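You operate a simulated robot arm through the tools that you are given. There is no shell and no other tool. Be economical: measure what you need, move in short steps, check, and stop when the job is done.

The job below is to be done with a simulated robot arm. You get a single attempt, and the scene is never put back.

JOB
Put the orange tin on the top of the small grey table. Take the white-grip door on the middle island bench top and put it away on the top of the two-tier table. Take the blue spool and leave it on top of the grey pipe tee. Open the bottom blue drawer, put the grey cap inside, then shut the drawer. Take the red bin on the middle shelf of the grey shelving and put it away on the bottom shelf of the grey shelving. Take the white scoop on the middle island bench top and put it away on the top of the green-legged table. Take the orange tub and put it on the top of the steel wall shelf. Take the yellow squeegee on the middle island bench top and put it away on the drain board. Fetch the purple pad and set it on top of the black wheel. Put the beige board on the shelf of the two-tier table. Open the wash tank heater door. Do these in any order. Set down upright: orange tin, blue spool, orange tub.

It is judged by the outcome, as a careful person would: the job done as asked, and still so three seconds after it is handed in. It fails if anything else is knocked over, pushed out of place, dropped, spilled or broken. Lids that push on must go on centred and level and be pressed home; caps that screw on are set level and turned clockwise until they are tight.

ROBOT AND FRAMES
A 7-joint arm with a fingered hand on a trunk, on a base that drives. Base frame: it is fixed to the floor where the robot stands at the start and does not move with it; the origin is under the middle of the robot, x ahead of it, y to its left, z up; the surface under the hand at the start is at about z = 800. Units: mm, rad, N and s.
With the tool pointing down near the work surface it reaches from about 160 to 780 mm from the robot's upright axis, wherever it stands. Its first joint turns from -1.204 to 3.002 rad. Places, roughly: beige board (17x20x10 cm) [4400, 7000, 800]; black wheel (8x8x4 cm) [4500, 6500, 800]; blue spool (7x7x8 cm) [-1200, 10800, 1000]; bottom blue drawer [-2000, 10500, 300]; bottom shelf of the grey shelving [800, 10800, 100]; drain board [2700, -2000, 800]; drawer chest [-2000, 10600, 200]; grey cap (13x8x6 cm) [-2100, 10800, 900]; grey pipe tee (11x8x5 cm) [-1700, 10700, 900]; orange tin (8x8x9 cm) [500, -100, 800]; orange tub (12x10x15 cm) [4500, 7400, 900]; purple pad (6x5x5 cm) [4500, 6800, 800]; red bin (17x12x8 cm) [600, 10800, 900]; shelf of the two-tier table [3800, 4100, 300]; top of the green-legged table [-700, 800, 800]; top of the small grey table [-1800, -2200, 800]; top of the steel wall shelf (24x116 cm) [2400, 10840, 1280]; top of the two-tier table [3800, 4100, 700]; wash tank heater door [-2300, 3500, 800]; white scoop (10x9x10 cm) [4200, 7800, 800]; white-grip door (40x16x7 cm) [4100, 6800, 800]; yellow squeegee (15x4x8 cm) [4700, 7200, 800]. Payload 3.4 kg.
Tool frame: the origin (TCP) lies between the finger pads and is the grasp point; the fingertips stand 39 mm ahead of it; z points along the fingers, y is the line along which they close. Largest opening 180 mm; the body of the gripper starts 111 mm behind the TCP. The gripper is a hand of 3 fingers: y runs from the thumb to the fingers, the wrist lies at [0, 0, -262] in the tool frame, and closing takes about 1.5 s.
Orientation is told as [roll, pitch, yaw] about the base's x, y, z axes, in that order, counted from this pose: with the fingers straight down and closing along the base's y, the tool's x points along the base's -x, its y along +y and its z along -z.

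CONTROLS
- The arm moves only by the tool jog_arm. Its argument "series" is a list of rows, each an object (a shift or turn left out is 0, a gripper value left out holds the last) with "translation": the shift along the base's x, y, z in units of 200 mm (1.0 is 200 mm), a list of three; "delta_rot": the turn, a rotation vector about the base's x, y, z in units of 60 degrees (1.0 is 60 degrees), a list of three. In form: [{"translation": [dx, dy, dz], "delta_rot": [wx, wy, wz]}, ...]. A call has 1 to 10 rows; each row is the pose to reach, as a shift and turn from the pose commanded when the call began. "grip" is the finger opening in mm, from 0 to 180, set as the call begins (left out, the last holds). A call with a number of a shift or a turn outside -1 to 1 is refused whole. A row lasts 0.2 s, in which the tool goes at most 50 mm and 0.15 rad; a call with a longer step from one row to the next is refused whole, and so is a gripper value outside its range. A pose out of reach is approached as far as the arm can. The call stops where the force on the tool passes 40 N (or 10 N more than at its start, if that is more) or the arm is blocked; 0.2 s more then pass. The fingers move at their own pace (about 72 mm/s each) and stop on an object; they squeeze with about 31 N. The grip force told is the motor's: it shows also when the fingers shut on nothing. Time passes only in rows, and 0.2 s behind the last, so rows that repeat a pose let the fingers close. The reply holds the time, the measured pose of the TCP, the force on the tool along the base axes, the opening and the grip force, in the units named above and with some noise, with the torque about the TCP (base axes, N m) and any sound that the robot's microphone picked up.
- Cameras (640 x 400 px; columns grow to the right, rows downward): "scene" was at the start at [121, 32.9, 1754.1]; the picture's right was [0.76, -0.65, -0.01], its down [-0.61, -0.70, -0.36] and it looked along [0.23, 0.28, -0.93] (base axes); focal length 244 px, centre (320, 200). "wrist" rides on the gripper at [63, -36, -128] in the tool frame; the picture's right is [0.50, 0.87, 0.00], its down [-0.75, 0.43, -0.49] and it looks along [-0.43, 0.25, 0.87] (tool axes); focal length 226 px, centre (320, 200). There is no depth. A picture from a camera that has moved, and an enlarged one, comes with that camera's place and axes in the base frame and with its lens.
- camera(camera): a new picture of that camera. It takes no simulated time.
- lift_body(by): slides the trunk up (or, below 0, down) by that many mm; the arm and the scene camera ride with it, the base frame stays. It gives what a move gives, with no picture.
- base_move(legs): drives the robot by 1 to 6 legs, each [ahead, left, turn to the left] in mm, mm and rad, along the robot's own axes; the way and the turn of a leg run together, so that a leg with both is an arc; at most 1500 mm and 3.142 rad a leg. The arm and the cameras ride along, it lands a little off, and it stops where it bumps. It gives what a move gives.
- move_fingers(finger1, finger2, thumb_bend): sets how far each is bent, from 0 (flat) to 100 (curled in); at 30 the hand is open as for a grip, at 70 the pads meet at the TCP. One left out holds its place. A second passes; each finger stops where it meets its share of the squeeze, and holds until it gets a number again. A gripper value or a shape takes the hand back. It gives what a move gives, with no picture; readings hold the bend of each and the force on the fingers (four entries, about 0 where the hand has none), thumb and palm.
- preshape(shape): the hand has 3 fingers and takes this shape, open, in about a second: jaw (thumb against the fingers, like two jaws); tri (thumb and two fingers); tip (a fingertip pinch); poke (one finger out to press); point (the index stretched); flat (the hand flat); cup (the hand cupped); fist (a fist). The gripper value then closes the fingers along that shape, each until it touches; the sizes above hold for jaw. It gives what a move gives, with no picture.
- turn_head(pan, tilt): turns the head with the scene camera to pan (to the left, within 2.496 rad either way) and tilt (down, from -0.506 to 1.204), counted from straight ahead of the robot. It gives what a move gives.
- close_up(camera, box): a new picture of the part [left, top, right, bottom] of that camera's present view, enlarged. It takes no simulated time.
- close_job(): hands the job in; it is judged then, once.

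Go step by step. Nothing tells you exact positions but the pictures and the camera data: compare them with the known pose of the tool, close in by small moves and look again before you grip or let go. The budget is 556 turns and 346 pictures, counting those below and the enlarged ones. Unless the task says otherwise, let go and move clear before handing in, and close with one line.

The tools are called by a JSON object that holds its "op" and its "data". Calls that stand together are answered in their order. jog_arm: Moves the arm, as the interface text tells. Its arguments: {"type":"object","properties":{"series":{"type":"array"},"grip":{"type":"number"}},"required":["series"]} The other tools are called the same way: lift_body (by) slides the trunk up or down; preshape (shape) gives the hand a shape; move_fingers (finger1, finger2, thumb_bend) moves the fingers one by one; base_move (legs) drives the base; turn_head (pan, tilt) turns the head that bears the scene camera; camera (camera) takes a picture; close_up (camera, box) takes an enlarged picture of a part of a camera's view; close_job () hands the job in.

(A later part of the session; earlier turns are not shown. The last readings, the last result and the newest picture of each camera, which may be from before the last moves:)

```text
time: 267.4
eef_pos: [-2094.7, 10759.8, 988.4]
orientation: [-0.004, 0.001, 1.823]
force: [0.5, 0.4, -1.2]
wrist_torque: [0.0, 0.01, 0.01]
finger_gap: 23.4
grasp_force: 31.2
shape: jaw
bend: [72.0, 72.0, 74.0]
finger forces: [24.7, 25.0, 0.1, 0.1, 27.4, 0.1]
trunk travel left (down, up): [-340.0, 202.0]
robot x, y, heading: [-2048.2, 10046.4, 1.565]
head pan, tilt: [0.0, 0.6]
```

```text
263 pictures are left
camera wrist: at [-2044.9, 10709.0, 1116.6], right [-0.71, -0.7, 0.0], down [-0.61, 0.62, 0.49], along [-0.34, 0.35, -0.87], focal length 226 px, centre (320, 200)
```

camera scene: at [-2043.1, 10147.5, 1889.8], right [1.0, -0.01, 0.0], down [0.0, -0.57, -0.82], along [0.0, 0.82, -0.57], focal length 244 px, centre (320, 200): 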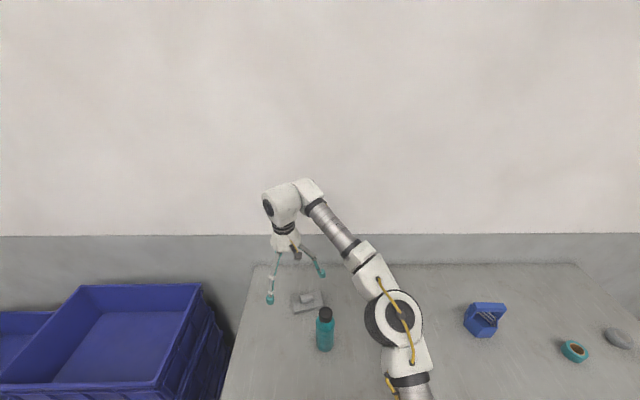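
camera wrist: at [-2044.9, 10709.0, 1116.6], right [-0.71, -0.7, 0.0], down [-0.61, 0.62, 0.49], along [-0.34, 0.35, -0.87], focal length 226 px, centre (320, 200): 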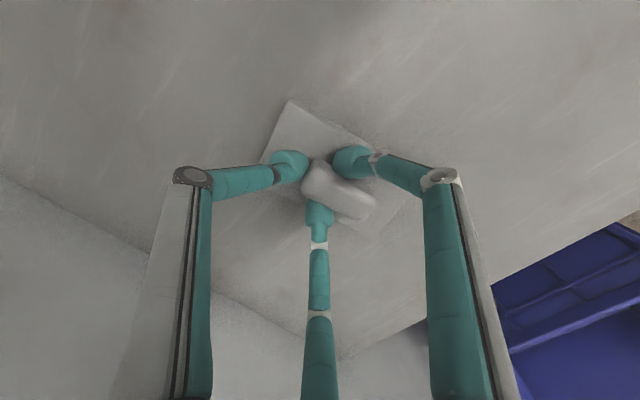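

A row step was too long; I lift again in allowed steps.

{"op": "jog_arm", "data": {"series": [{"translation": [0, 0, 0.05]}, {"translation": [0, 0, 0.2]}, {"translation": [0, 0, 0.4]}, {"translation": [0, 0, 0.6]}, {"translation": [0, 0, 0.8]}, {"translation": [0, 0, 1.0]}, {"translation": [0, -0.2, 1.0]}, {"translation": [0, -0.4, 1.0]}, {"translation": [0, -0.5, 1.0]}, {"translation": [0, -0.5, 1.0]}]}}

{"op": "camera", "data": {"camera": "wrist"}}

```text
time: 269.6
eef_pos: [-2096.9, 10664.0, 1188.7]
orientation: [-0.002, 0.001, 1.825]
force: [0.1, 0.1, -0.6]
wrist_torque: [0.05, -0.03, -0.04]
finger_gap: 23.2
grasp_force: 31.1
shape: jaw
bend: [72.0, 72.0, 74.0]
finger forces: [24.5, 25.0, 0.0, 0.1, 27.0, 0.0]
out of reach, approached as far as the arm can: row 5, 6
trunk travel left (down, up): [-340.0, 202.0]
robot x, y, heading: [-2046.8, 10048.1, 1.564]
head pan, tilt: [0.0, 0.6]
```

```text
262 pictures are left
camera wrist: at [-2048.0, 10611.2, 1317.9], right [-0.71, -0.7, 0.0], down [-0.61, 0.62, 0.49], along [-0.34, 0.35, -0.87], focal length 226 px, centre (320, 200)
```

wrist: 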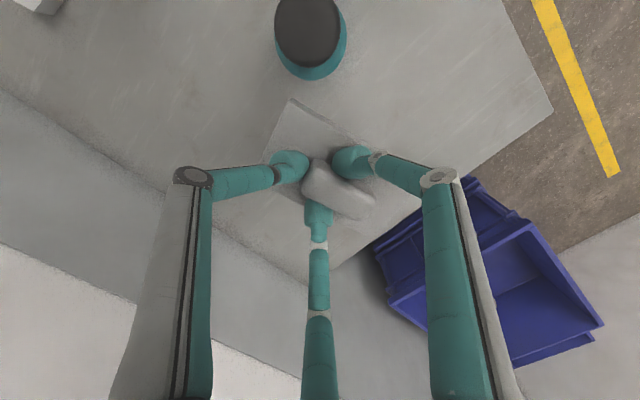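

The cap is held level. I'll park it temporarily on the free front part of the chest top near [-1400, 10430], so I can open the drawer afterwards.

{"op": "lift_body", "data": {"by": 100}}

{"op": "base_move", "data": {"legs": [[-230, 0, 0], [0, -690, 0]]}}

{"op": "lift_body", "data": {"by": -140}}

{"op": "camera", "data": {"camera": "scene"}}

```text
time: 270.9
eef_pos: [-2093.7, 10660.3, 1289.6]
orientation: [0.001, 0.002, 1.823]
force: [-0.4, 0.4, -0.9]
wrist_torque: [0.01, -0.01, 0.0]
finger_gap: 23.1
grasp_force: 30.8
shape: jaw
bend: [72.0, 72.0, 74.0]
finger forces: [24.5, 25.0, 0.0, 0.0, 27.0, 0.1]
trunk travel left (down, up): [-440.0, 102.0]
robot x, y, heading: [-2046.0, 10047.5, 1.565]
head pan, tilt: [0.0, 0.6]
```

```text
time: 276.1
eef_pos: [-1411.8, 10422.8, 1289.5]
orientation: [-0.009, 0.004, 1.821]
force: [-0.2, -0.2, -0.5]
wrist_torque: [0.04, -0.07, -0.02]
finger_gap: 23.1
grasp_force: 31.1
shape: jaw
bend: [72.0, 72.0, 74.0]
finger forces: [24.6, 25.0, 0.0, 0.0, 27.1, 0.0]
trunk travel left (down, up): [-440.0, 102.0]
robot x, y, heading: [-1349.9, 9806.8, 1.568]
head pan, tilt: [0.0, 0.6]
```

```text
time: 277.8
eef_pos: [-1407.5, 10418.4, 1151.9]
orientation: [-0.007, -0.001, 1.823]
force: [-0.6, -0.8, 0.1]
wrist_torque: [0.03, -0.04, -0.02]
finger_gap: 23.0
grasp_force: 30.9
shape: jaw
bend: [72.0, 72.0, 74.0]
finger forces: [24.6, 25.0, 0.0, 0.0, 27.1, 0.0]
trunk travel left (down, up): [-300.0, 242.0]
robot x, y, heading: [-1356.1, 9810.4, 1.563]
head pan, tilt: [0.0, 0.6]
```

```text
261 pictures are left
camera scene: at [-1355.0, 9936.9, 1849.7], right [1.0, -0.01, 0.0], down [0.0, -0.57, -0.82], along [0.01, 0.82, -0.57], focal length 244 px, centre (320, 200)
```

scene: 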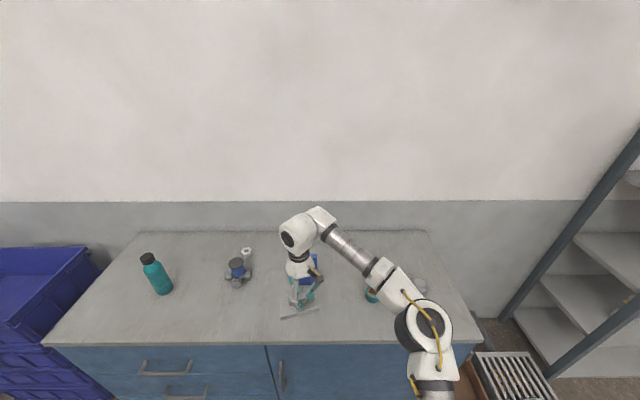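

{"op": "jog_arm", "data": {"series": [{"translation": [0, 0.12, -0.1]}, {"translation": [0, 0.25, -0.25]}, {"translation": [0, 0.28, -0.45]}, {"translation": [0, 0.28, -0.65]}, {"translation": [0, 0.28, -0.75]}, {"translation": [0, 0.28, -0.75]}]}}

{"op": "jog_arm", "data": {"series": [{"translation": [0, 0, -0.02]}, {"translation": [0, 0, -0.035]}, {"translation": [0, 0, -0.05]}, {"translation": [0, 0, -0.06]}, {"translation": [0, 0, -0.07]}, {"translation": [0, 0, -0.08]}]}}

```text
time: 279.2
eef_pos: [-1402.5, 10476.1, 998.5]
orientation: [-0.004, -0.003, 1.822]
force: [-0.3, -0.1, -0.2]
wrist_torque: [-0.01, -0.02, 0.0]
finger_gap: 22.8
grasp_force: 31.3
shape: jaw
bend: [72.0, 72.0, 74.0]
finger forces: [24.6, 25.1, 0.0, 0.0, 26.8, 0.0]
trunk travel left (down, up): [-300.0, 242.0]
robot x, y, heading: [-1351.2, 9806.5, 1.567]
head pan, tilt: [0.0, 0.6]
```

```text
time: 280.6
eef_pos: [-1402.6, 10474.4, 987.4]
orientation: [-0.002, -0.006, 1.823]
force: [0.1, 1.9, 9.7]
wrist_torque: [0.07, 0.01, 0.03]
finger_gap: 23.1
grasp_force: 30.4
shape: jaw
bend: [72.0, 72.0, 74.0]
finger forces: [25.4, 26.1, 0.0, 0.1, 28.4, 0.0]
trunk travel left (down, up): [-300.0, 242.0]
robot x, y, heading: [-1351.4, 9809.6, 1.563]
head pan, tilt: [0.0, 0.6]
```

Touched down. I release the cap here, rise, and then go for the bottom drawer.

{"op": "jog_arm", "data": {"series": [{"translation": [0, 0, 0.01]}, {"translation": [0, 0, 0.01]}, {"translation": [0, 0, 0.01]}, {"translation": [0, 0, 0.01]}, {"translation": [0, 0, 0.01]}, {"translation": [0, 0, 0.01]}], "grip": 110}}

{"op": "jog_arm", "data": {"series": [{"translation": [0, 0, 0.1]}, {"translation": [0, 0, 0.3]}, {"translation": [0, 0, 0.5]}, {"translation": [0, 0, 0.7]}, {"translation": [0, -0.1, 0.9]}, {"translation": [0, -0.1, 0.9]}]}}

{"op": "camera", "data": {"camera": "wrist"}}

```text
time: 282.0
eef_pos: [-1402.3, 10475.4, 986.9]
orientation: [-0.004, -0.002, 1.821]
force: [0.2, -0.1, 0.0]
wrist_torque: [0.0, 0.0, 0.0]
finger_gap: 109.5
grasp_force: 0.0
shape: jaw
bend: [68.0, 68.0, 68.0]
finger forces: [0.1, 0.0, 0.0, 0.1, 0.0, 0.0]
trunk travel left (down, up): [-300.0, 242.0]
robot x, y, heading: [-1349.9, 9807.7, 1.559]
head pan, tilt: [0.0, 0.6]
```

```text
time: 283.4
eef_pos: [-1399.9, 10454.9, 1167.2]
orientation: [-0.004, 0.001, 1.823]
force: [0.5, -0.1, 0.2]
wrist_torque: [0.02, 0.01, -0.02]
finger_gap: 109.6
grasp_force: 0.0
shape: jaw
bend: [68.0, 68.0, 68.0]
finger forces: [0.0, 0.1, 0.1, 0.1, 0.1, 0.0]
trunk travel left (down, up): [-300.0, 242.0]
robot x, y, heading: [-1349.7, 9807.3, 1.564]
head pan, tilt: [0.0, 0.6]
```

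```text
260 pictures are left
camera wrist: at [-1350.6, 10403.6, 1295.2], right [-0.71, -0.7, 0.0], down [-0.61, 0.62, 0.49], along [-0.34, 0.35, -0.87], focal length 226 px, centre (320, 200)
```

wrist: 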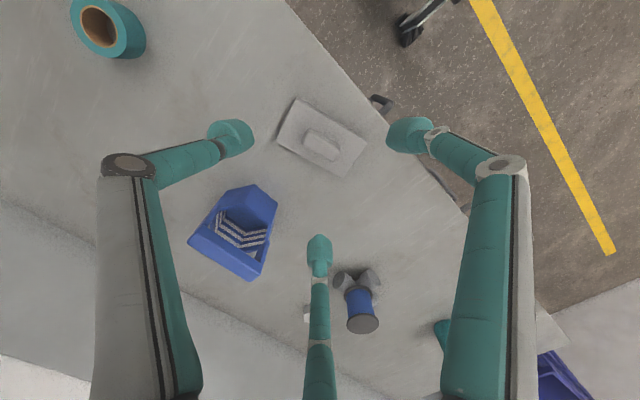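

The cap is parked safely. I back off, move in front of the drawers, lower the trunk and look at the bottom handle.

{"op": "base_move", "data": {"legs": [[-350, 0, 0], [0, 590, 0]]}}

{"op": "lift_body", "data": {"by": -300}}

{"op": "turn_head", "data": {"pan": 0.0, "tilt": 0.8}}

{"op": "camera", "data": {"camera": "scene"}}

{"op": "camera", "data": {"camera": "wrist"}}

```text
time: 288.6
eef_pos: [-2003.0, 10099.5, 1167.7]
orientation: [-0.003, -0.002, 1.827]
force: [0.5, -0.3, 0.1]
wrist_torque: [-0.01, -0.02, 0.02]
finger_gap: 109.6
grasp_force: 0.1
shape: jaw
bend: [68.0, 68.0, 68.0]
finger forces: [0.0, 0.0, 0.0, 0.0, 0.0, 0.0]
trunk travel left (down, up): [-300.0, 242.0]
robot x, y, heading: [-1951.2, 9457.4, 1.573]
head pan, tilt: [0.0, 0.6]
```

```text
time: 291.6
eef_pos: [-2004.9, 10096.2, 870.6]
orientation: [-0.006, -0.007, 1.827]
force: [-0.2, 0.1, 0.9]
wrist_torque: [0.0, -0.02, -0.03]
finger_gap: 109.2
grasp_force: 0.0
shape: jaw
bend: [68.0, 68.0, 68.0]
finger forces: [0.0, 0.0, 0.0, 0.0, 0.1, 0.0]
trunk travel left (down, up): [0.0, 542.0]
robot x, y, heading: [-1951.1, 9452.4, 1.564]
head pan, tilt: [0.0, 0.6]
```

```text
time: 292.4
eef_pos: [-2004.9, 10096.6, 869.3]
orientation: [-0.005, -0.005, 1.828]
force: [-0.6, 0.0, 0.2]
wrist_torque: [-0.01, 0.02, 0.0]
finger_gap: 109.5
grasp_force: 0.1
shape: jaw
bend: [68.0, 68.0, 68.0]
finger forces: [0.0, 0.0, 0.1, 0.0, 0.0, 0.1]
trunk travel left (down, up): [0.0, 542.0]
robot x, y, heading: [-1951.6, 9454.4, 1.568]
head pan, tilt: [0.0, 0.799]
```

```text
259 pictures are left
camera scene: at [-1947.9, 10011.6, 1447.5], right [1.0, 0.0, 0.0], down [0.0, -0.72, -0.69], along [0.0, 0.69, -0.72], focal length 244 px, centre (320, 200)
```

scene: 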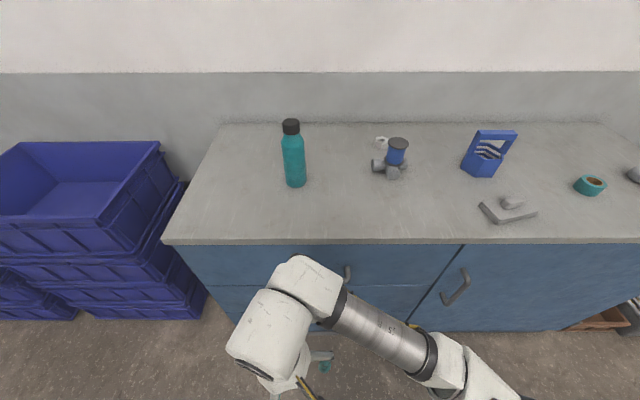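

```text
258 pictures are left
camera wrist: at [-1954.9, 10044.2, 998.0], right [-0.71, -0.7, -0.01], down [-0.61, 0.62, 0.49], along [-0.34, 0.35, -0.87], focal length 226 px, centre (320, 200)
```

wrist: 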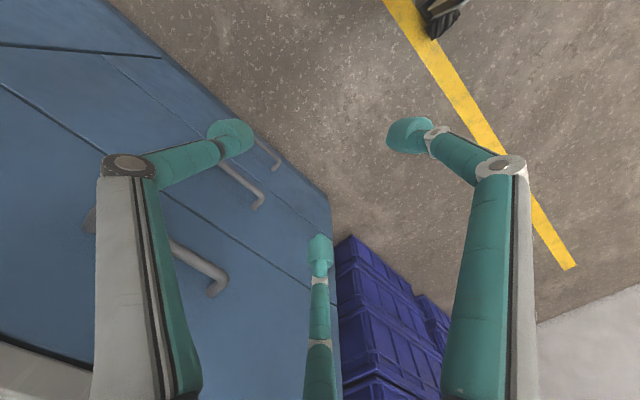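

I lower the hand toward the bottom drawer for a better view of its handle.

{"op": "jog_arm", "data": {"series": [{"translation": [0, -0.05, -0.2]}, {"translation": [0, -0.1, -0.4]}, {"translation": [0, -0.15, -0.6]}, {"translation": [0, -0.2, -0.8]}, {"translation": [0, -0.25, -1.0]}, {"translation": [0, -0.25, -1.0]}]}}

{"op": "camera", "data": {"camera": "wrist"}}

```text
time: 293.8
eef_pos: [-2004.3, 10045.6, 672.4]
orientation: [-0.005, -0.006, 1.826]
force: [-0.7, -0.4, -0.1]
wrist_torque: [-0.04, 0.04, -0.01]
finger_gap: 109.8
grasp_force: 0.0
shape: jaw
bend: [68.0, 68.0, 68.0]
finger forces: [0.1, 0.1, 0.0, 0.1, 0.0, 0.0]
trunk travel left (down, up): [0.0, 542.0]
robot x, y, heading: [-1949.9, 9455.9, 1.571]
head pan, tilt: [0.0, 0.799]
```

```text
257 pictures are left
camera wrist: at [-1954.8, 9993.4, 800.3], right [-0.71, -0.7, -0.01], down [-0.61, 0.62, 0.49], along [-0.34, 0.36, -0.87], focal length 226 px, centre (320, 200)
```

wrist: 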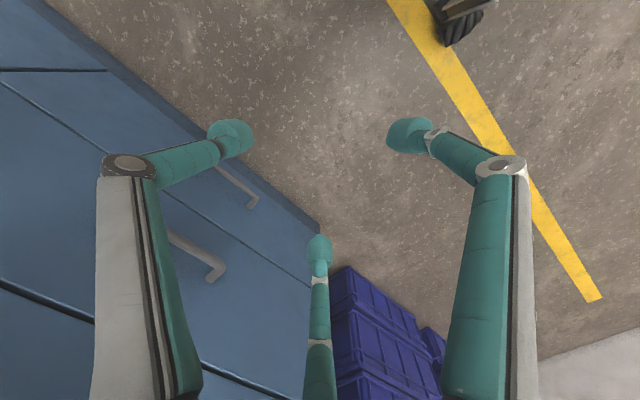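

The bottom handle bar is at about [-1965, 10337, 292]. I want to pinch it with the hand tilted, so first I turn the wrist so the fingers close front-to-back.

{"op": "jog_arm", "data": {"series": [{"delta_rot": [0, 0, 0.13]}, {"delta_rot": [0, 0, 0.26]}, {"delta_rot": [0, 0, 0.39]}, {"delta_rot": [0, 0, 0.52]}, {"delta_rot": [0, 0, 0.65]}, {"delta_rot": [0, 0, 0.78]}, {"delta_rot": [0, 0, 0.9]}, {"delta_rot": [0, 0, 1.0]}, {"delta_rot": [0, 0, 1.0]}]}}

{"op": "jog_arm", "data": {"series": [{"delta_rot": [0, 0, 0.12]}, {"delta_rot": [0, 0, 0.25]}, {"delta_rot": [0, 0, 0.25]}]}}

{"op": "camera", "data": {"camera": "wrist"}}

```text
time: 295.8
eef_pos: [-2005.9, 10045.8, 668.8]
orientation: [-0.006, -0.006, 2.875]
force: [0.2, 0.3, -0.2]
wrist_torque: [0.02, 0.0, 0.0]
finger_gap: 109.4
grasp_force: 0.1
shape: jaw
bend: [68.0, 68.0, 68.0]
finger forces: [0.0, 0.1, 0.1, 0.1, 0.0, 0.0]
trunk travel left (down, up): [0.0, 542.0]
robot x, y, heading: [-1952.8, 9452.1, 1.574]
head pan, tilt: [0.0, 0.799]
```

```text
time: 296.6
eef_pos: [-2003.7, 10045.9, 669.9]
orientation: [-0.004, -0.007, 3.139]
force: [-0.3, 0.4, -0.4]
wrist_torque: [0.01, 0.0, 0.0]
finger_gap: 109.7
grasp_force: 0.1
shape: jaw
bend: [68.0, 68.0, 68.0]
finger forces: [0.1, 0.0, 0.0, 0.0, 0.0, 0.0]
trunk travel left (down, up): [0.0, 542.0]
robot x, y, heading: [-1952.2, 9452.8, 1.571]
head pan, tilt: [0.0, 0.799]
```

```text
256 pictures are left
camera wrist: at [-1942.3, 10081.2, 797.9], right [0.5, -0.87, -0.01], down [-0.75, -0.44, 0.49], along [-0.43, -0.24, -0.87], focal length 226 px, centre (320, 200)
```

wrist: 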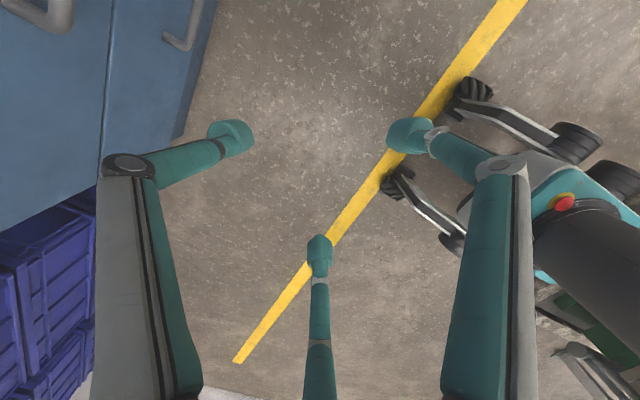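

The wrist turn works. Now I tilt the hand 45° toward the drawer and lower it.

{"op": "jog_arm", "data": {"series": [{"translation": [0.03, -0.05, -0.1], "delta_rot": [0.08, 0, 0]}, {"translation": [0.06, -0.1, -0.2], "delta_rot": [0.16, 0, 0]}, {"translation": [0.09, -0.1, -0.3], "delta_rot": [0.24, 0, 0]}, {"translation": [0.12, -0.1, -0.4], "delta_rot": [0.32, 0, 0]}, {"translation": [0.15, -0.05, -0.5], "delta_rot": [0.42, 0, 0]}, {"translation": [0.18, 0, -0.6], "delta_rot": [0.52, 0, 0]}, {"translation": [0.18, 0.05, -0.7], "delta_rot": [0.62, 0, 0]}, {"translation": [0.18, 0.1, -0.85], "delta_rot": [0.7, 0, 0]}, {"translation": [0.18, 0.1, -1.0], "delta_rot": [0.75, 0, 0]}, {"translation": [0.18, 0.1, -1.0], "delta_rot": [0.75, 0, 0]}], "grip": 90}}

{"op": "camera", "data": {"camera": "wrist"}}

```text
time: 298.8
eef_pos: [-1969.1, 10065.1, 467.9]
orientation: [-0.791, -0.007, -3.142]
force: [0.2, 0.5, -0.5]
wrist_torque: [0.0, -0.01, -0.02]
finger_gap: 90.7
grasp_force: 0.1
shape: jaw
bend: [71.0, 71.0, 72.0]
finger forces: [0.0, 0.0, 0.1, 0.0, 0.0, 0.1]
trunk travel left (down, up): [0.0, 542.0]
robot x, y, heading: [-1952.2, 9453.1, 1.566]
head pan, tilt: [0.0, 0.799]
```

```text
255 pictures are left
camera wrist: at [-1906.1, 10000.3, 584.7], right [0.5, -0.61, -0.62], down [-0.75, -0.66, 0.04], along [-0.43, 0.45, -0.78], focal length 226 px, centre (320, 200)
```

wrist: 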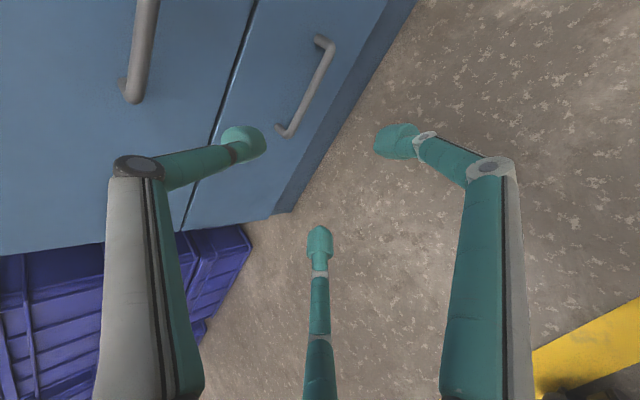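

The handle is clear in view: bar from x≈-2035 to -1866 at z≈280. I move to a pre-grasp pose just in front and above it.

{"op": "jog_arm", "data": {"series": [{"translation": [0.02, 0.18, -0.12]}, {"translation": [0.04, 0.36, -0.25]}, {"translation": [0.06, 0.54, -0.38]}, {"translation": [0.08, 0.72, -0.51]}, {"translation": [0.09, 0.88, -0.64]}, {"translation": [0.09, 0.96, -0.71]}, {"translation": [0.09, 0.96, -0.71]}]}}

{"op": "camera", "data": {"camera": "wrist"}}

```text
time: 300.4
eef_pos: [-1953.2, 10259.9, 328.1]
orientation: [-0.79, -0.009, -3.14]
force: [-0.2, 0.1, 0.8]
wrist_torque: [-0.02, -0.01, 0.03]
finger_gap: 90.5
grasp_force: 0.1
shape: jaw
bend: [71.0, 71.0, 72.0]
finger forces: [0.0, 0.0, 0.0, 0.0, 0.1, 0.0]
trunk travel left (down, up): [0.0, 542.0]
robot x, y, heading: [-1954.1, 9453.5, 1.566]
head pan, tilt: [0.0, 0.799]
```

```text
254 pictures are left
camera wrist: at [-1889.8, 10193.6, 443.3], right [0.5, -0.61, -0.62], down [-0.75, -0.66, 0.04], along [-0.43, 0.45, -0.78], focal length 226 px, centre (320, 200)
```

wrist: 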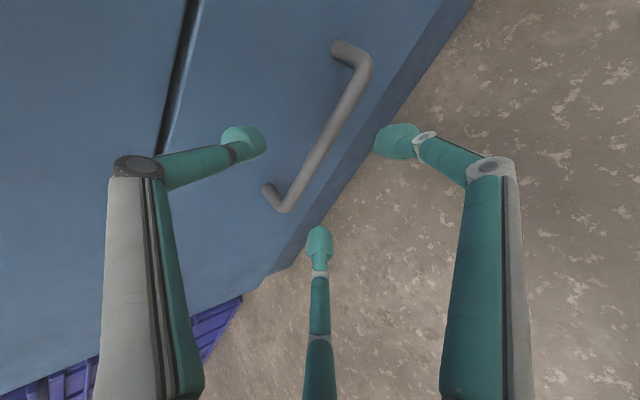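

{"op": "jog_arm", "data": {"series": [{"translation": [0, -0.04, -0.04]}, {"translation": [0, -0.08, -0.08]}, {"translation": [0, 0.0, -0.16]}, {"translation": [0, 0.08, -0.24]}, {"translation": [0, 0.14, -0.3]}, {"translation": [0, 0.195, -0.355]}, {"translation": [0, 0.195, -0.355]}]}}

{"op": "camera", "data": {"camera": "wrist"}}

```text
time: 302.0
eef_pos: [-1952.0, 10297.3, 256.7]
orientation: [-0.79, -0.008, -3.141]
force: [-0.4, 0.6, -0.1]
wrist_torque: [-0.03, 0.06, 0.0]
finger_gap: 90.6
grasp_force: 0.0
shape: jaw
bend: [71.0, 71.0, 72.0]
finger forces: [0.0, 0.0, 0.1, 0.0, 0.0, 0.1]
trunk travel left (down, up): [0.0, 542.0]
robot x, y, heading: [-1951.1, 9454.7, 1.564]
head pan, tilt: [0.0, 0.799]
```

```text
253 pictures are left
camera wrist: at [-1888.8, 10231.5, 371.9], right [0.5, -0.61, -0.62], down [-0.75, -0.66, 0.04], along [-0.43, 0.45, -0.78], focal length 226 px, centre (320, 200)
```

wrist: 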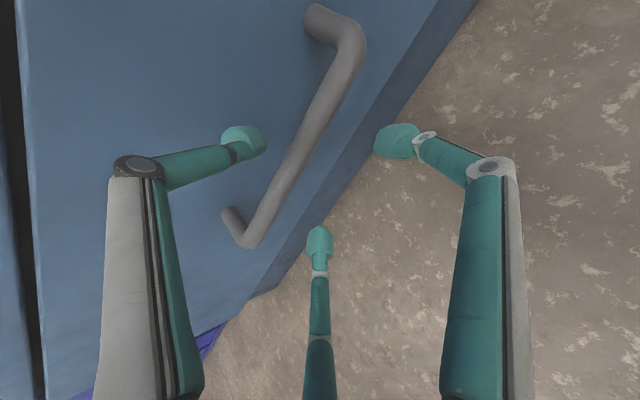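

{"op": "jog_arm", "data": {"series": [{"translation": [0, 0.015, -0.02]}, {"translation": [0, 0.03, -0.04]}, {"translation": [0, 0.03, -0.04]}]}}

{"op": "jog_arm", "data": {"series": [{}, {}, {}, {}, {}, {}, {}], "grip": 0}}

{"op": "camera", "data": {"camera": "wrist"}}

```text
time: 302.8
eef_pos: [-1951.0, 10302.6, 250.1]
orientation: [-0.791, -0.008, -3.141]
force: [-0.5, -0.4, 0.9]
wrist_torque: [0.02, 0.01, 0.0]
finger_gap: 90.3
grasp_force: 0.1
shape: jaw
bend: [71.0, 71.0, 72.0]
finger forces: [0.0, 0.0, 0.0, 0.0, 0.0, 0.0]
trunk travel left (down, up): [0.0, 542.0]
robot x, y, heading: [-1951.0, 9454.1, 1.566]
head pan, tilt: [0.0, 0.799]
```

```text
time: 304.4
eef_pos: [-1951.3, 10301.9, 250.5]
orientation: [-0.793, -0.008, -3.143]
force: [-0.3, 1.7, 6.6]
wrist_torque: [0.18, 0.03, 0.0]
finger_gap: 13.1
grasp_force: 31.6
shape: jaw
bend: [66.0, 66.0, 78.0]
finger forces: [0.1, 0.0, 0.0, 0.0, 20.7, 0.0]
trunk travel left (down, up): [0.0, 542.0]
robot x, y, heading: [-1949.8, 9454.2, 1.569]
head pan, tilt: [0.0, 0.799]
```

```text
252 pictures are left
camera wrist: at [-1888.8, 10237.4, 365.5], right [0.5, -0.61, -0.62], down [-0.75, -0.66, 0.04], along [-0.43, 0.45, -0.78], focal length 226 px, centre (320, 200)
```

wrist: 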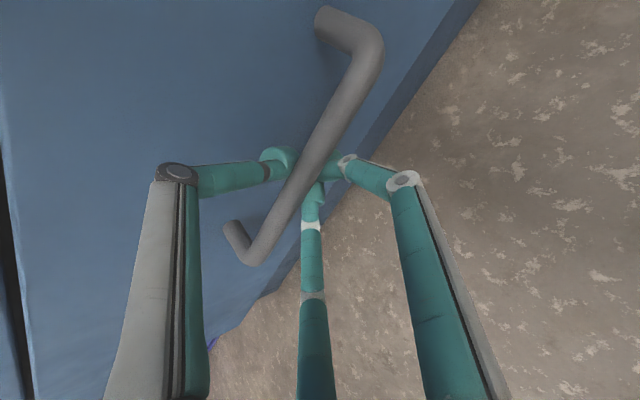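

The bar is enclosed, thumb behind it. I pull by backing the base gently.

{"op": "base_move", "data": {"legs": [[-80, 0, 0]]}}

{"op": "camera", "data": {"camera": "wrist"}}

```text
time: 305.4
eef_pos: [-1953.0, 10223.7, 249.7]
orientation: [-0.79, -0.007, -3.139]
force: [5.2, 0.0, 7.1]
wrist_torque: [0.22, 0.01, -0.18]
finger_gap: 13.1
grasp_force: 31.5
shape: jaw
bend: [66.0, 67.0, 78.0]
finger forces: [0.0, 0.0, 0.0, 0.1, 20.1, 0.0]
trunk travel left (down, up): [0.0, 542.0]
robot x, y, heading: [-1949.9, 9373.3, 1.576]
head pan, tilt: [0.0, 0.799]
```

```text
251 pictures are left
camera wrist: at [-1889.5, 10157.3, 364.9], right [0.5, -0.61, -0.62], down [-0.75, -0.66, 0.04], along [-0.43, 0.45, -0.78], focal length 226 px, centre (320, 200)
```

wrist: 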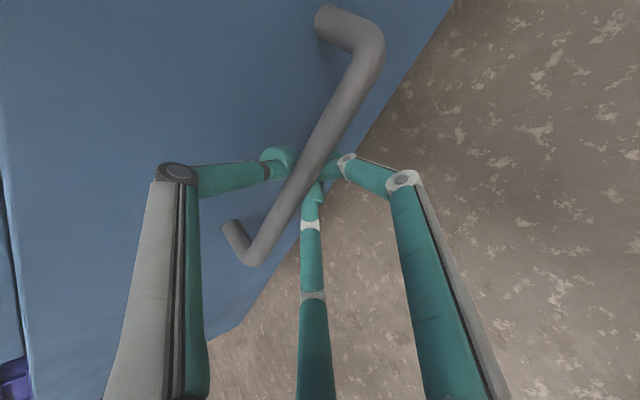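

The drawer follows. I pull another 220 mm.

{"op": "base_move", "data": {"legs": [[-220, 0, 0]]}}

{"op": "camera", "data": {"camera": "scene"}}

{"op": "camera", "data": {"camera": "wrist"}}

```text
time: 307.1
eef_pos: [-1951.8, 10004.8, 252.1]
orientation: [-0.796, -0.008, 3.141]
force: [3.9, 0.5, -8.9]
wrist_torque: [-0.27, -0.01, -0.15]
finger_gap: 11.2
grasp_force: 30.6
shape: jaw
bend: [66.0, 66.0, 78.0]
finger forces: [0.0, 0.0, 0.0, 0.0, 20.2, 0.0]
trunk travel left (down, up): [0.0, 542.0]
robot x, y, heading: [-1949.7, 9155.7, 1.569]
head pan, tilt: [0.0, 0.799]
```

```text
250 pictures are left
camera scene: at [-1948.2, 9716.8, 1446.3], right [1.0, 0.0, 0.0], down [0.0, -0.72, -0.69], along [0.0, 0.69, -0.72], focal length 244 px, centre (320, 200)
```

scene: 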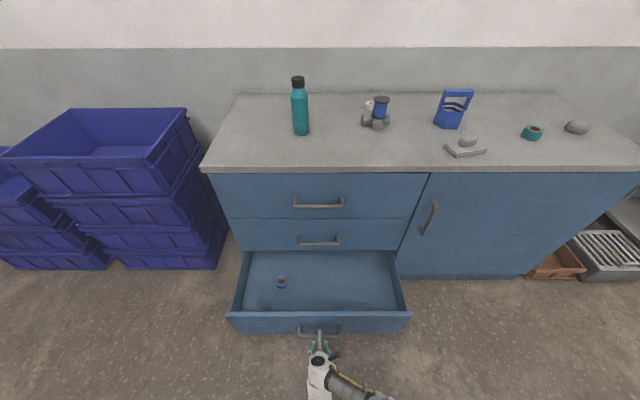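

```text
249 pictures are left
camera wrist: at [-1889.7, 9938.8, 367.3], right [0.5, -0.61, -0.62], down [-0.75, -0.66, 0.04], along [-0.43, 0.45, -0.78], focal length 226 px, centre (320, 200)
```

wrist: 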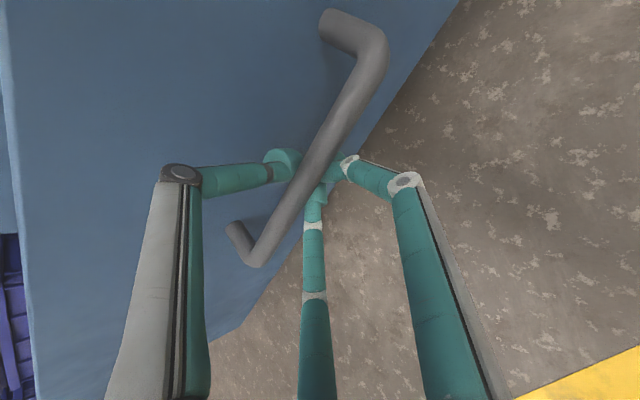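

The drawer is open about 300 mm, with a small item at its left. I release and withdraw.

{"op": "jog_arm", "data": {"series": [{}, {}, {}, {}], "grip": 90}}

{"op": "jog_arm", "data": {"series": [{"translation": [0, -0.1, 0.1]}, {"translation": [0, -0.25, 0.25]}, {"translation": [0, -0.42, 0.42]}, {"translation": [0, -0.45, 0.6], "delta_rot": [-0.1, 0, 0]}, {"translation": [0, -0.45, 0.8], "delta_rot": [-0.23, 0, 0]}, {"translation": [0, -0.45, 1.0], "delta_rot": [-0.36, 0, 0]}, {"translation": [0, -0.45, 1.0], "delta_rot": [-0.49, 0, 0]}, {"translation": [0, -0.45, 1.0], "delta_rot": [-0.62, 0, 0]}, {"translation": [0, -0.45, 1.0], "delta_rot": [-0.75, 0, 0]}, {"translation": [0, -0.45, 1.0], "delta_rot": [-0.75, 0, 0]}]}}

{"op": "camera", "data": {"camera": "scene"}}

```text
time: 308.1
eef_pos: [-1952.8, 10003.2, 258.6]
orientation: [-0.803, -0.002, 3.141]
force: [-0.4, 0.7, 0.6]
wrist_torque: [0.0, 0.03, -0.03]
finger_gap: 89.1
grasp_force: 0.0
shape: jaw
bend: [71.0, 71.0, 72.0]
finger forces: [0.0, 0.0, 0.0, 0.0, 0.0, 0.1]
trunk travel left (down, up): [0.0, 542.0]
robot x, y, heading: [-1951.4, 9156.2, 1.569]
head pan, tilt: [0.0, 0.799]
```

```text
time: 310.3
eef_pos: [-1951.3, 9912.6, 458.6]
orientation: [-0.015, -0.004, 3.141]
force: [0.9, -0.2, 0.0]
wrist_torque: [-0.02, -0.01, 0.03]
finger_gap: 89.4
grasp_force: 0.1
shape: jaw
bend: [71.0, 71.0, 72.0]
finger forces: [0.0, 0.0, 0.1, 0.0, 0.1, 0.1]
trunk travel left (down, up): [0.0, 542.0]
robot x, y, heading: [-1949.7, 9155.1, 1.57]
head pan, tilt: [0.0, 0.799]
```

```text
248 pictures are left
camera scene: at [-1948.3, 9714.6, 1447.3], right [1.0, 0.0, 0.0], down [0.0, -0.72, -0.69], along [0.0, 0.69, -0.72], focal length 244 px, centre (320, 200)
```

scene: 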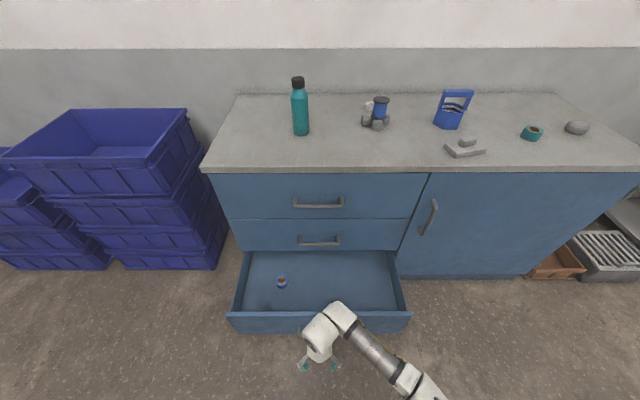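

{"op": "lift_body", "data": {"by": 340}}

{"op": "jog_arm", "data": {"series": [{"translation": [0, 0, 0.2], "delta_rot": [0, 0, -0.1]}, {"translation": [0, 0, 0.4], "delta_rot": [0, 0, -0.2]}, {"translation": [0, 0, 0.6], "delta_rot": [0, 0, -0.3]}, {"translation": [0, 0, 0.8], "delta_rot": [0, 0, -0.4]}, {"translation": [0, 0, 1.0], "delta_rot": [0, 0, -0.53]}, {"translation": [0, 0, 1.0], "delta_rot": [0, 0, -0.66]}, {"translation": [0, 0, 1.0], "delta_rot": [0, 0, -0.8]}, {"translation": [0, 0, 1.0], "delta_rot": [0, 0, -0.94]}, {"translation": [0, 0, 1.0], "delta_rot": [0, 0, -1.0]}]}}

{"op": "jog_arm", "data": {"series": [{"translation": [0, 0, 0.2], "delta_rot": [0, 0, -0.12]}, {"translation": [0, 0, 0.4], "delta_rot": [0, 0, -0.25]}, {"translation": [0, 0, 0.6], "delta_rot": [0, 0, -0.25]}, {"translation": [0, 0, 0.7], "delta_rot": [0, 0, -0.25]}]}}

{"op": "base_move", "data": {"legs": [[0, -620, 0], [480, 0, 0]]}}

{"op": "camera", "data": {"camera": "wrist"}}

```text
time: 313.6
eef_pos: [-1953.2, 9925.3, 860.8]
orientation: [-0.101, 0.0, 3.141]
force: [-0.9, 0.9, 0.0]
wrist_torque: [-0.02, -0.01, 0.01]
finger_gap: 89.4
grasp_force: 0.1
shape: jaw
bend: [71.0, 71.0, 72.0]
finger forces: [0.1, 0.0, 0.1, 0.0, 0.0, 0.0]
trunk travel left (down, up): [-340.0, 202.0]
robot x, y, heading: [-1952.3, 9157.1, 1.571]
head pan, tilt: [0.0, 0.799]
```

```text
time: 315.6
eef_pos: [-1950.5, 9912.6, 1062.5]
orientation: [-0.105, -0.004, 2.108]
force: [0.2, -0.3, -0.3]
wrist_torque: [0.02, -0.02, 0.02]
finger_gap: 89.4
grasp_force: 0.2
shape: jaw
bend: [71.0, 71.0, 72.0]
finger forces: [0.0, 0.1, 0.1, 0.0, 0.1, 0.1]
out of reach, approached as far as the arm can: row 5, 6, 7, 8, 9
trunk travel left (down, up): [-340.0, 202.0]
robot x, y, heading: [-1953.0, 9159.9, 1.569]
head pan, tilt: [0.0, 0.799]
```

```text
time: 316.6
eef_pos: [-1939.4, 9879.0, 1187.3]
orientation: [-0.102, 0.002, 1.83]
force: [-0.1, 0.2, 0.6]
wrist_torque: [-0.04, 0.0, 0.03]
finger_gap: 90.0
grasp_force: 0.0
shape: jaw
bend: [71.0, 71.0, 72.0]
finger forces: [0.1, 0.1, 0.0, 0.0, 0.1, 0.1]
out of reach, approached as far as the arm can: row 1, 2, 3, 4
trunk travel left (down, up): [-340.0, 202.0]
robot x, y, heading: [-1953.5, 9156.8, 1.57]
head pan, tilt: [0.0, 0.799]
```

```text
time: 322.7
eef_pos: [-1317.9, 10362.0, 1187.7]
orientation: [-0.106, -0.001, 1.842]
force: [-0.8, -0.1, 0.0]
wrist_torque: [0.01, -0.05, -0.01]
finger_gap: 90.0
grasp_force: 0.2
shape: jaw
bend: [71.0, 71.0, 72.0]
finger forces: [0.1, 0.0, 0.1, 0.0, 0.1, 0.1]
trunk travel left (down, up): [-340.0, 202.0]
robot x, y, heading: [-1321.1, 9643.1, 1.58]
head pan, tilt: [0.0, 0.799]
```

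```text
247 pictures are left
camera wrist: at [-1280.2, 10308.4, 1319.2], right [-0.69, -0.71, -0.09], down [-0.67, 0.6, 0.44], along [-0.26, 0.37, -0.89], focal length 226 px, centre (320, 200)
```

wrist: 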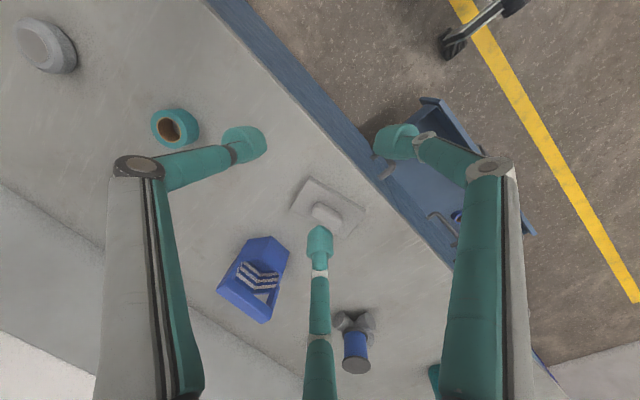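

{"op": "base_move", "data": {"legs": [[100, 0, 0]]}}

{"op": "jog_arm", "data": {"series": [{"translation": [-0.15, 0, 0], "delta_rot": [-0.013, 0.05, 0]}, {"translation": [-0.3, 0, -0.1], "delta_rot": [-0.027, 0.097, 0]}, {"translation": [-0.48, 0, -0.2], "delta_rot": [-0.027, 0.097, 0]}, {"translation": [-0.48, 0, -0.35], "delta_rot": [-0.027, 0.097, 0]}, {"translation": [-0.48, 0, -0.5], "delta_rot": [-0.027, 0.097, 0]}, {"translation": [-0.48, 0, -0.5], "delta_rot": [-0.027, 0.097, 0]}], "grip": 110}}

{"op": "camera", "data": {"camera": "wrist"}}

```text
time: 323.8
eef_pos: [-1316.5, 10461.0, 1189.6]
orientation: [-0.104, -0.002, 1.843]
force: [-0.9, -0.9, -0.1]
wrist_torque: [-0.01, 0.01, 0.0]
finger_gap: 89.7
grasp_force: 0.1
shape: jaw
bend: [71.0, 71.0, 72.0]
finger forces: [0.1, 0.0, 0.1, 0.0, 0.0, 0.0]
trunk travel left (down, up): [-340.0, 202.0]
robot x, y, heading: [-1317.0, 9740.3, 1.582]
head pan, tilt: [0.0, 0.799]
```

```text
time: 325.2
eef_pos: [-1414.5, 10452.2, 1095.1]
orientation: [-0.001, -0.005, 1.843]
force: [-0.2, 0.8, 0.2]
wrist_torque: [0.0, -0.01, 0.01]
finger_gap: 109.5
grasp_force: 0.1
shape: jaw
bend: [68.0, 68.0, 68.0]
finger forces: [0.0, 0.0, 0.0, 0.0, 0.0, 0.0]
out of reach, approached as far as the arm can: row 1, 2, 3, 4, 5, 6
trunk travel left (down, up): [-340.0, 202.0]
robot x, y, heading: [-1320.9, 9738.8, 1.575]
head pan, tilt: [0.0, 0.799]
```

```text
246 pictures are left
camera wrist: at [-1361.9, 10401.2, 1223.5], right [-0.7, -0.71, 0.0], down [-0.62, 0.61, 0.49], along [-0.35, 0.35, -0.87], focal length 226 px, centre (320, 200)
```

wrist: 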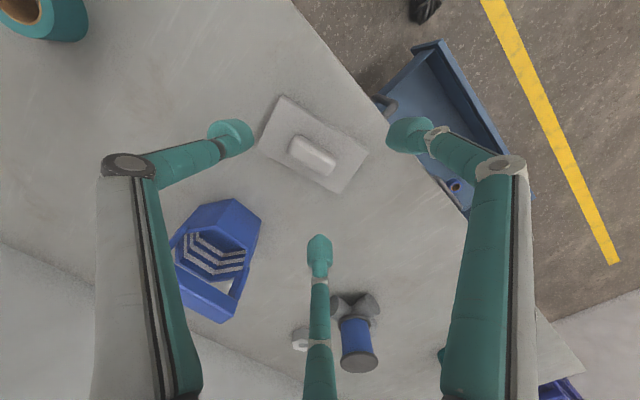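

{"op": "jog_arm", "data": {"series": [{"translation": [0, 0.06, -0.15]}, {"translation": [0, 0.06, -0.35]}, {"translation": [0, 0.06, -0.5]}, {"translation": [0, 0.06, -0.535]}, {"translation": [0, 0.06, -0.535]}]}}

{"op": "jog_arm", "data": {"series": [{}, {}, {}, {}, {}, {}, {}, {}], "grip": 0}}

{"op": "jog_arm", "data": {"series": [{"translation": [0, 0, 0.05]}, {"translation": [0, 0, 0.2]}, {"translation": [0, 0, 0.4]}, {"translation": [0, 0, 0.6]}, {"translation": [0, 0, 0.6]}]}}

{"op": "camera", "data": {"camera": "wrist"}}

```text
time: 326.4
eef_pos: [-1409.9, 10463.4, 989.0]
orientation: [0.0, -0.004, 1.841]
force: [0.2, 0.2, 0.7]
wrist_torque: [0.01, 0.0, -0.02]
finger_gap: 109.5
grasp_force: 0.2
shape: jaw
bend: [68.0, 68.0, 68.0]
finger forces: [0.0, 0.0, 0.1, 0.0, 0.0, 0.0]
out of reach, approached as far as the arm can: row 1, 2
trunk travel left (down, up): [-340.0, 202.0]
robot x, y, heading: [-1324.1, 9740.3, 1.581]
head pan, tilt: [0.0, 0.799]
```

```text
time: 328.2
eef_pos: [-1409.7, 10463.7, 989.0]
orientation: [-0.002, -0.003, 1.842]
force: [0.0, 0.0, 0.6]
wrist_torque: [0.01, 0.01, -0.03]
finger_gap: 23.3
grasp_force: 30.9
shape: jaw
bend: [72.0, 72.0, 74.0]
finger forces: [24.1, 25.5, 0.1, 0.0, 27.3, 0.1]
trunk travel left (down, up): [-340.0, 202.0]
robot x, y, heading: [-1319.1, 9741.0, 1.579]
head pan, tilt: [0.0, 0.799]
```

```text
time: 329.4
eef_pos: [-1406.9, 10454.8, 1094.7]
orientation: [-0.001, -0.001, 1.841]
force: [0.1, 0.5, 0.7]
wrist_torque: [0.03, -0.01, -0.01]
finger_gap: 23.1
grasp_force: 30.5
shape: jaw
bend: [72.0, 72.0, 74.0]
finger forces: [24.0, 25.5, 0.1, 0.0, 27.1, 0.1]
out of reach, approached as far as the arm can: row 3, 4, 5
trunk travel left (down, up): [-340.0, 202.0]
robot x, y, heading: [-1320.5, 9737.7, 1.579]
head pan, tilt: [0.0, 0.799]
```

```text
245 pictures are left
camera wrist: at [-1355.8, 10403.5, 1222.8], right [-0.7, -0.71, 0.0], down [-0.62, 0.61, 0.49], along [-0.35, 0.35, -0.87], focal length 226 px, centre (320, 200)
```

wrist: 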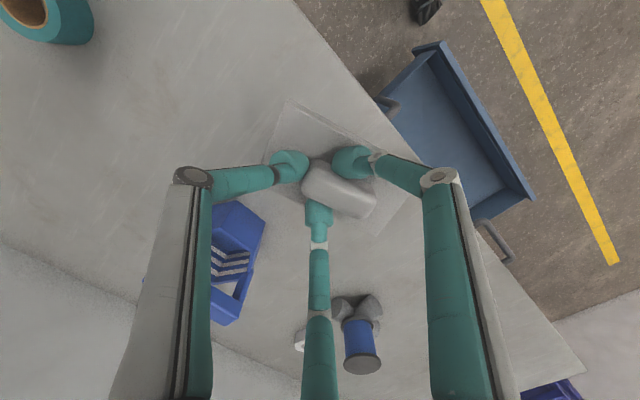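

Cap held again. I back off, shift in front of the open drawer, and prepare to lower it in.

{"op": "base_move", "data": {"legs": [[-240, 0, 0], [0, 350, -0.008]]}}

{"op": "turn_head", "data": {"pan": 0.0, "tilt": 0.9}}

{"op": "camera", "data": {"camera": "scene"}}

```text
time: 333.1
eef_pos: [-1743.2, 10213.2, 1095.4]
orientation: [0.003, -0.006, 1.828]
force: [-0.4, 0.3, -0.2]
wrist_torque: [0.02, 0.04, 0.01]
finger_gap: 22.8
grasp_force: 30.7
shape: jaw
bend: [72.0, 72.0, 74.0]
finger forces: [24.3, 25.4, 0.1, 0.0, 27.1, 0.0]
trunk travel left (down, up): [-340.0, 202.0]
robot x, y, heading: [-1665.9, 9501.8, 1.567]
head pan, tilt: [0.0, 0.799]
```

```text
time: 333.7
eef_pos: [-1742.7, 10212.7, 1097.6]
orientation: [0.0, -0.007, 1.829]
force: [-0.5, -0.4, -0.8]
wrist_torque: [-0.01, 0.04, -0.01]
finger_gap: 22.9
grasp_force: 31.2
shape: jaw
bend: [72.0, 72.0, 74.0]
finger forces: [24.3, 25.6, 0.0, 0.0, 27.0, 0.0]
trunk travel left (down, up): [-340.0, 202.0]
robot x, y, heading: [-1668.3, 9503.1, 1.571]
head pan, tilt: [0.0, 0.901]
```

```text
244 pictures are left
camera scene: at [-1654.2, 9590.2, 1865.0], right [1.0, 0.0, -0.01], down [-0.01, -0.79, -0.62], along [0.0, 0.62, -0.79], focal length 244 px, centre (320, 200)
```

scene: 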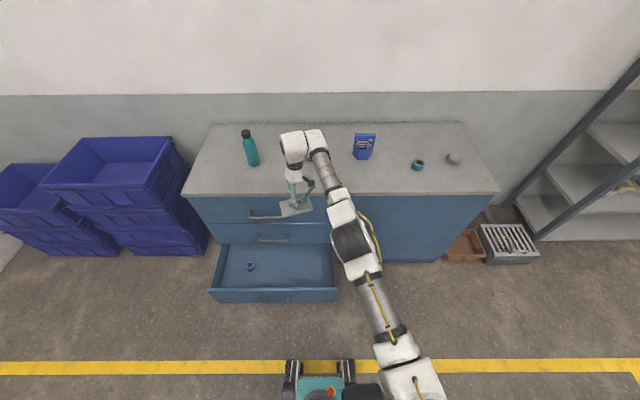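

{"op": "lift_body", "data": {"by": -340}}

{"op": "jog_arm", "data": {"series": [{"translation": [0, 0, -0.2]}, {"translation": [0, 0, -0.4]}, {"translation": [0, 0, -0.6]}, {"translation": [0, 0, -0.8]}, {"translation": [0, 0, -1.0]}, {"translation": [0, 0, -1.0]}]}}

{"op": "camera", "data": {"camera": "wrist"}}

{"op": "camera", "data": {"camera": "scene"}}

```text
time: 337.1
eef_pos: [-1751.8, 10209.1, 757.5]
orientation: [-0.005, -0.009, 1.83]
force: [1.0, 0.7, -0.3]
wrist_torque: [0.01, 0.0, 0.05]
finger_gap: 22.5
grasp_force: 30.9
shape: jaw
bend: [72.0, 72.0, 74.0]
finger forces: [24.1, 25.6, 0.0, 0.0, 26.7, 0.1]
trunk travel left (down, up): [0.0, 542.0]
robot x, y, heading: [-1671.3, 9502.0, 1.566]
head pan, tilt: [0.0, 0.901]
```

```text
time: 338.5
eef_pos: [-1751.4, 10211.6, 556.4]
orientation: [-0.005, -0.008, 1.83]
force: [0.0, -0.4, -0.8]
wrist_torque: [-0.03, 0.0, -0.01]
finger_gap: 22.2
grasp_force: 30.8
shape: jaw
bend: [72.0, 72.0, 74.0]
finger forces: [24.1, 25.6, 0.0, 0.0, 26.4, 0.0]
trunk travel left (down, up): [0.0, 542.0]
robot x, y, heading: [-1669.8, 9497.9, 1.57]
head pan, tilt: [0.0, 0.901]
```

```text
243 pictures are left
camera wrist: at [-1701.3, 10158.8, 685.8], right [-0.71, -0.7, -0.01], down [-0.62, 0.61, 0.49], along [-0.34, 0.36, -0.87], focal length 226 px, centre (320, 200)
```

wrist: 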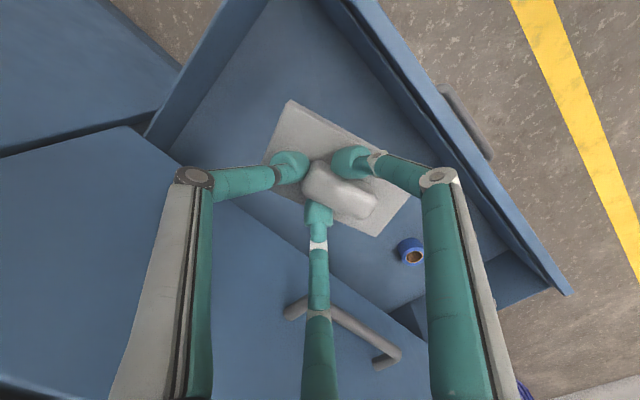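

```text
242 pictures are left
camera scene: at [-1665.5, 10052.2, 1439.6], right [1.0, 0.0, 0.0], down [0.0, -0.79, -0.62], along [0.0, 0.62, -0.79], focal length 244 px, centre (320, 200)
```

scene: 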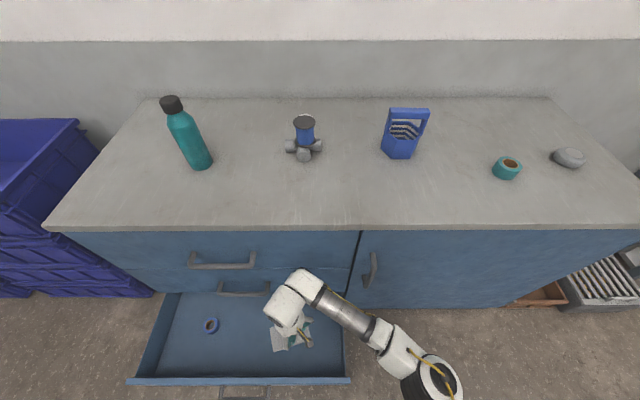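

{"op": "jog_arm", "data": {"series": [{"translation": [0, -0.02, -0.2]}, {"translation": [0, -0.02, -0.4]}, {"translation": [0, -0.02, -0.6]}, {"translation": [0, -0.02, -0.8]}, {"translation": [0, -0.02, -1.0]}, {"translation": [0, -0.02, -1.0]}]}}

{"op": "camera", "data": {"camera": "wrist"}}

```text
time: 339.9
eef_pos: [-1752.6, 10206.4, 354.2]
orientation: [-0.005, -0.008, 1.83]
force: [-0.6, -0.4, -0.6]
wrist_torque: [0.0, 0.0, 0.03]
finger_gap: 22.2
grasp_force: 30.8
shape: jaw
bend: [72.0, 72.0, 74.0]
finger forces: [24.1, 25.6, 0.0, 0.0, 26.1, 0.0]
trunk travel left (down, up): [0.0, 542.0]
robot x, y, heading: [-1670.4, 9498.0, 1.57]
head pan, tilt: [0.0, 0.901]
```

```text
241 pictures are left
camera wrist: at [-1703.2, 10154.5, 482.8], right [-0.71, -0.71, -0.01], down [-0.62, 0.61, 0.49], along [-0.34, 0.36, -0.87], focal length 226 px, centre (320, 200)
```

wrist: 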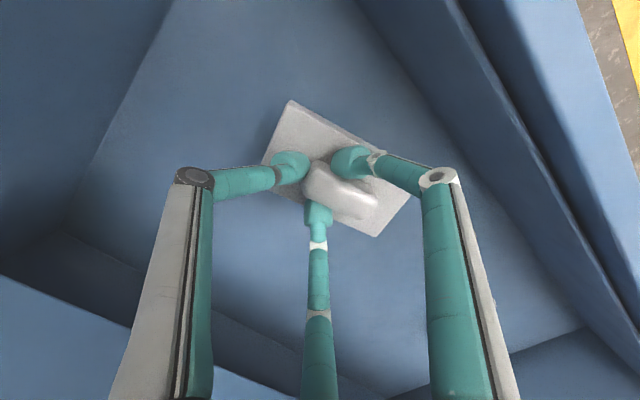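

{"op": "jog_arm", "data": {"series": [{"translation": [0, 0, -0.05]}, {"translation": [0, 0, -0.1]}, {"translation": [0, 0, -0.14]}, {"translation": [0, 0, -0.18]}, {"translation": [0, 0, -0.22]}, {"translation": [0, 0, -0.26]}, {"translation": [0, 0, -0.3]}, {"translation": [0, 0, -0.34]}, {"translation": [0, 0, -0.38]}, {"translation": [0, 0, -0.42]}]}}

{"op": "camera", "data": {"camera": "wrist"}}

```text
time: 341.7
eef_pos: [-1754.5, 10210.2, 299.8]
orientation: [-0.001, -0.022, 1.829]
force: [3.5, 0.6, 23.3]
wrist_torque: [0.09, -0.14, 0.0]
finger_gap: 24.5
grasp_force: 31.3
shape: jaw
bend: [72.0, 72.0, 75.0]
finger forces: [27.6, 28.8, 0.0, 0.0, 31.8, 0.0]
trunk travel left (down, up): [0.0, 542.0]
robot x, y, heading: [-1668.9, 9496.4, 1.568]
head pan, tilt: [0.0, 0.901]
stopped in row 9: the force on the tool passed its limit at 45 N (the readings are from after the stop); the commanded pose is now the measured one
```

```text
240 pictures are left
camera wrist: at [-1704.5, 10156.4, 426.3], right [-0.71, -0.7, -0.01], down [-0.61, 0.61, 0.51], along [-0.35, 0.37, -0.86], focal length 226 px, centre (320, 200)
```

wrist: 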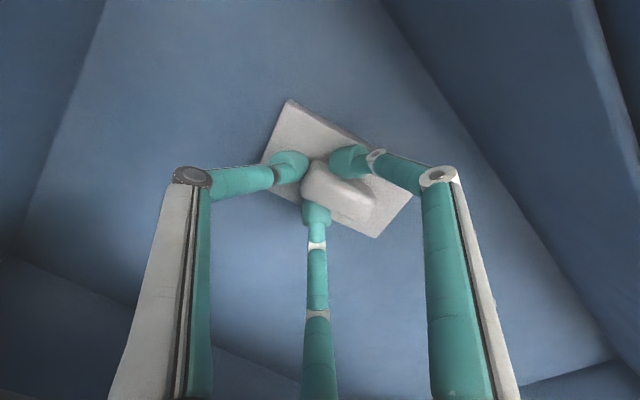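

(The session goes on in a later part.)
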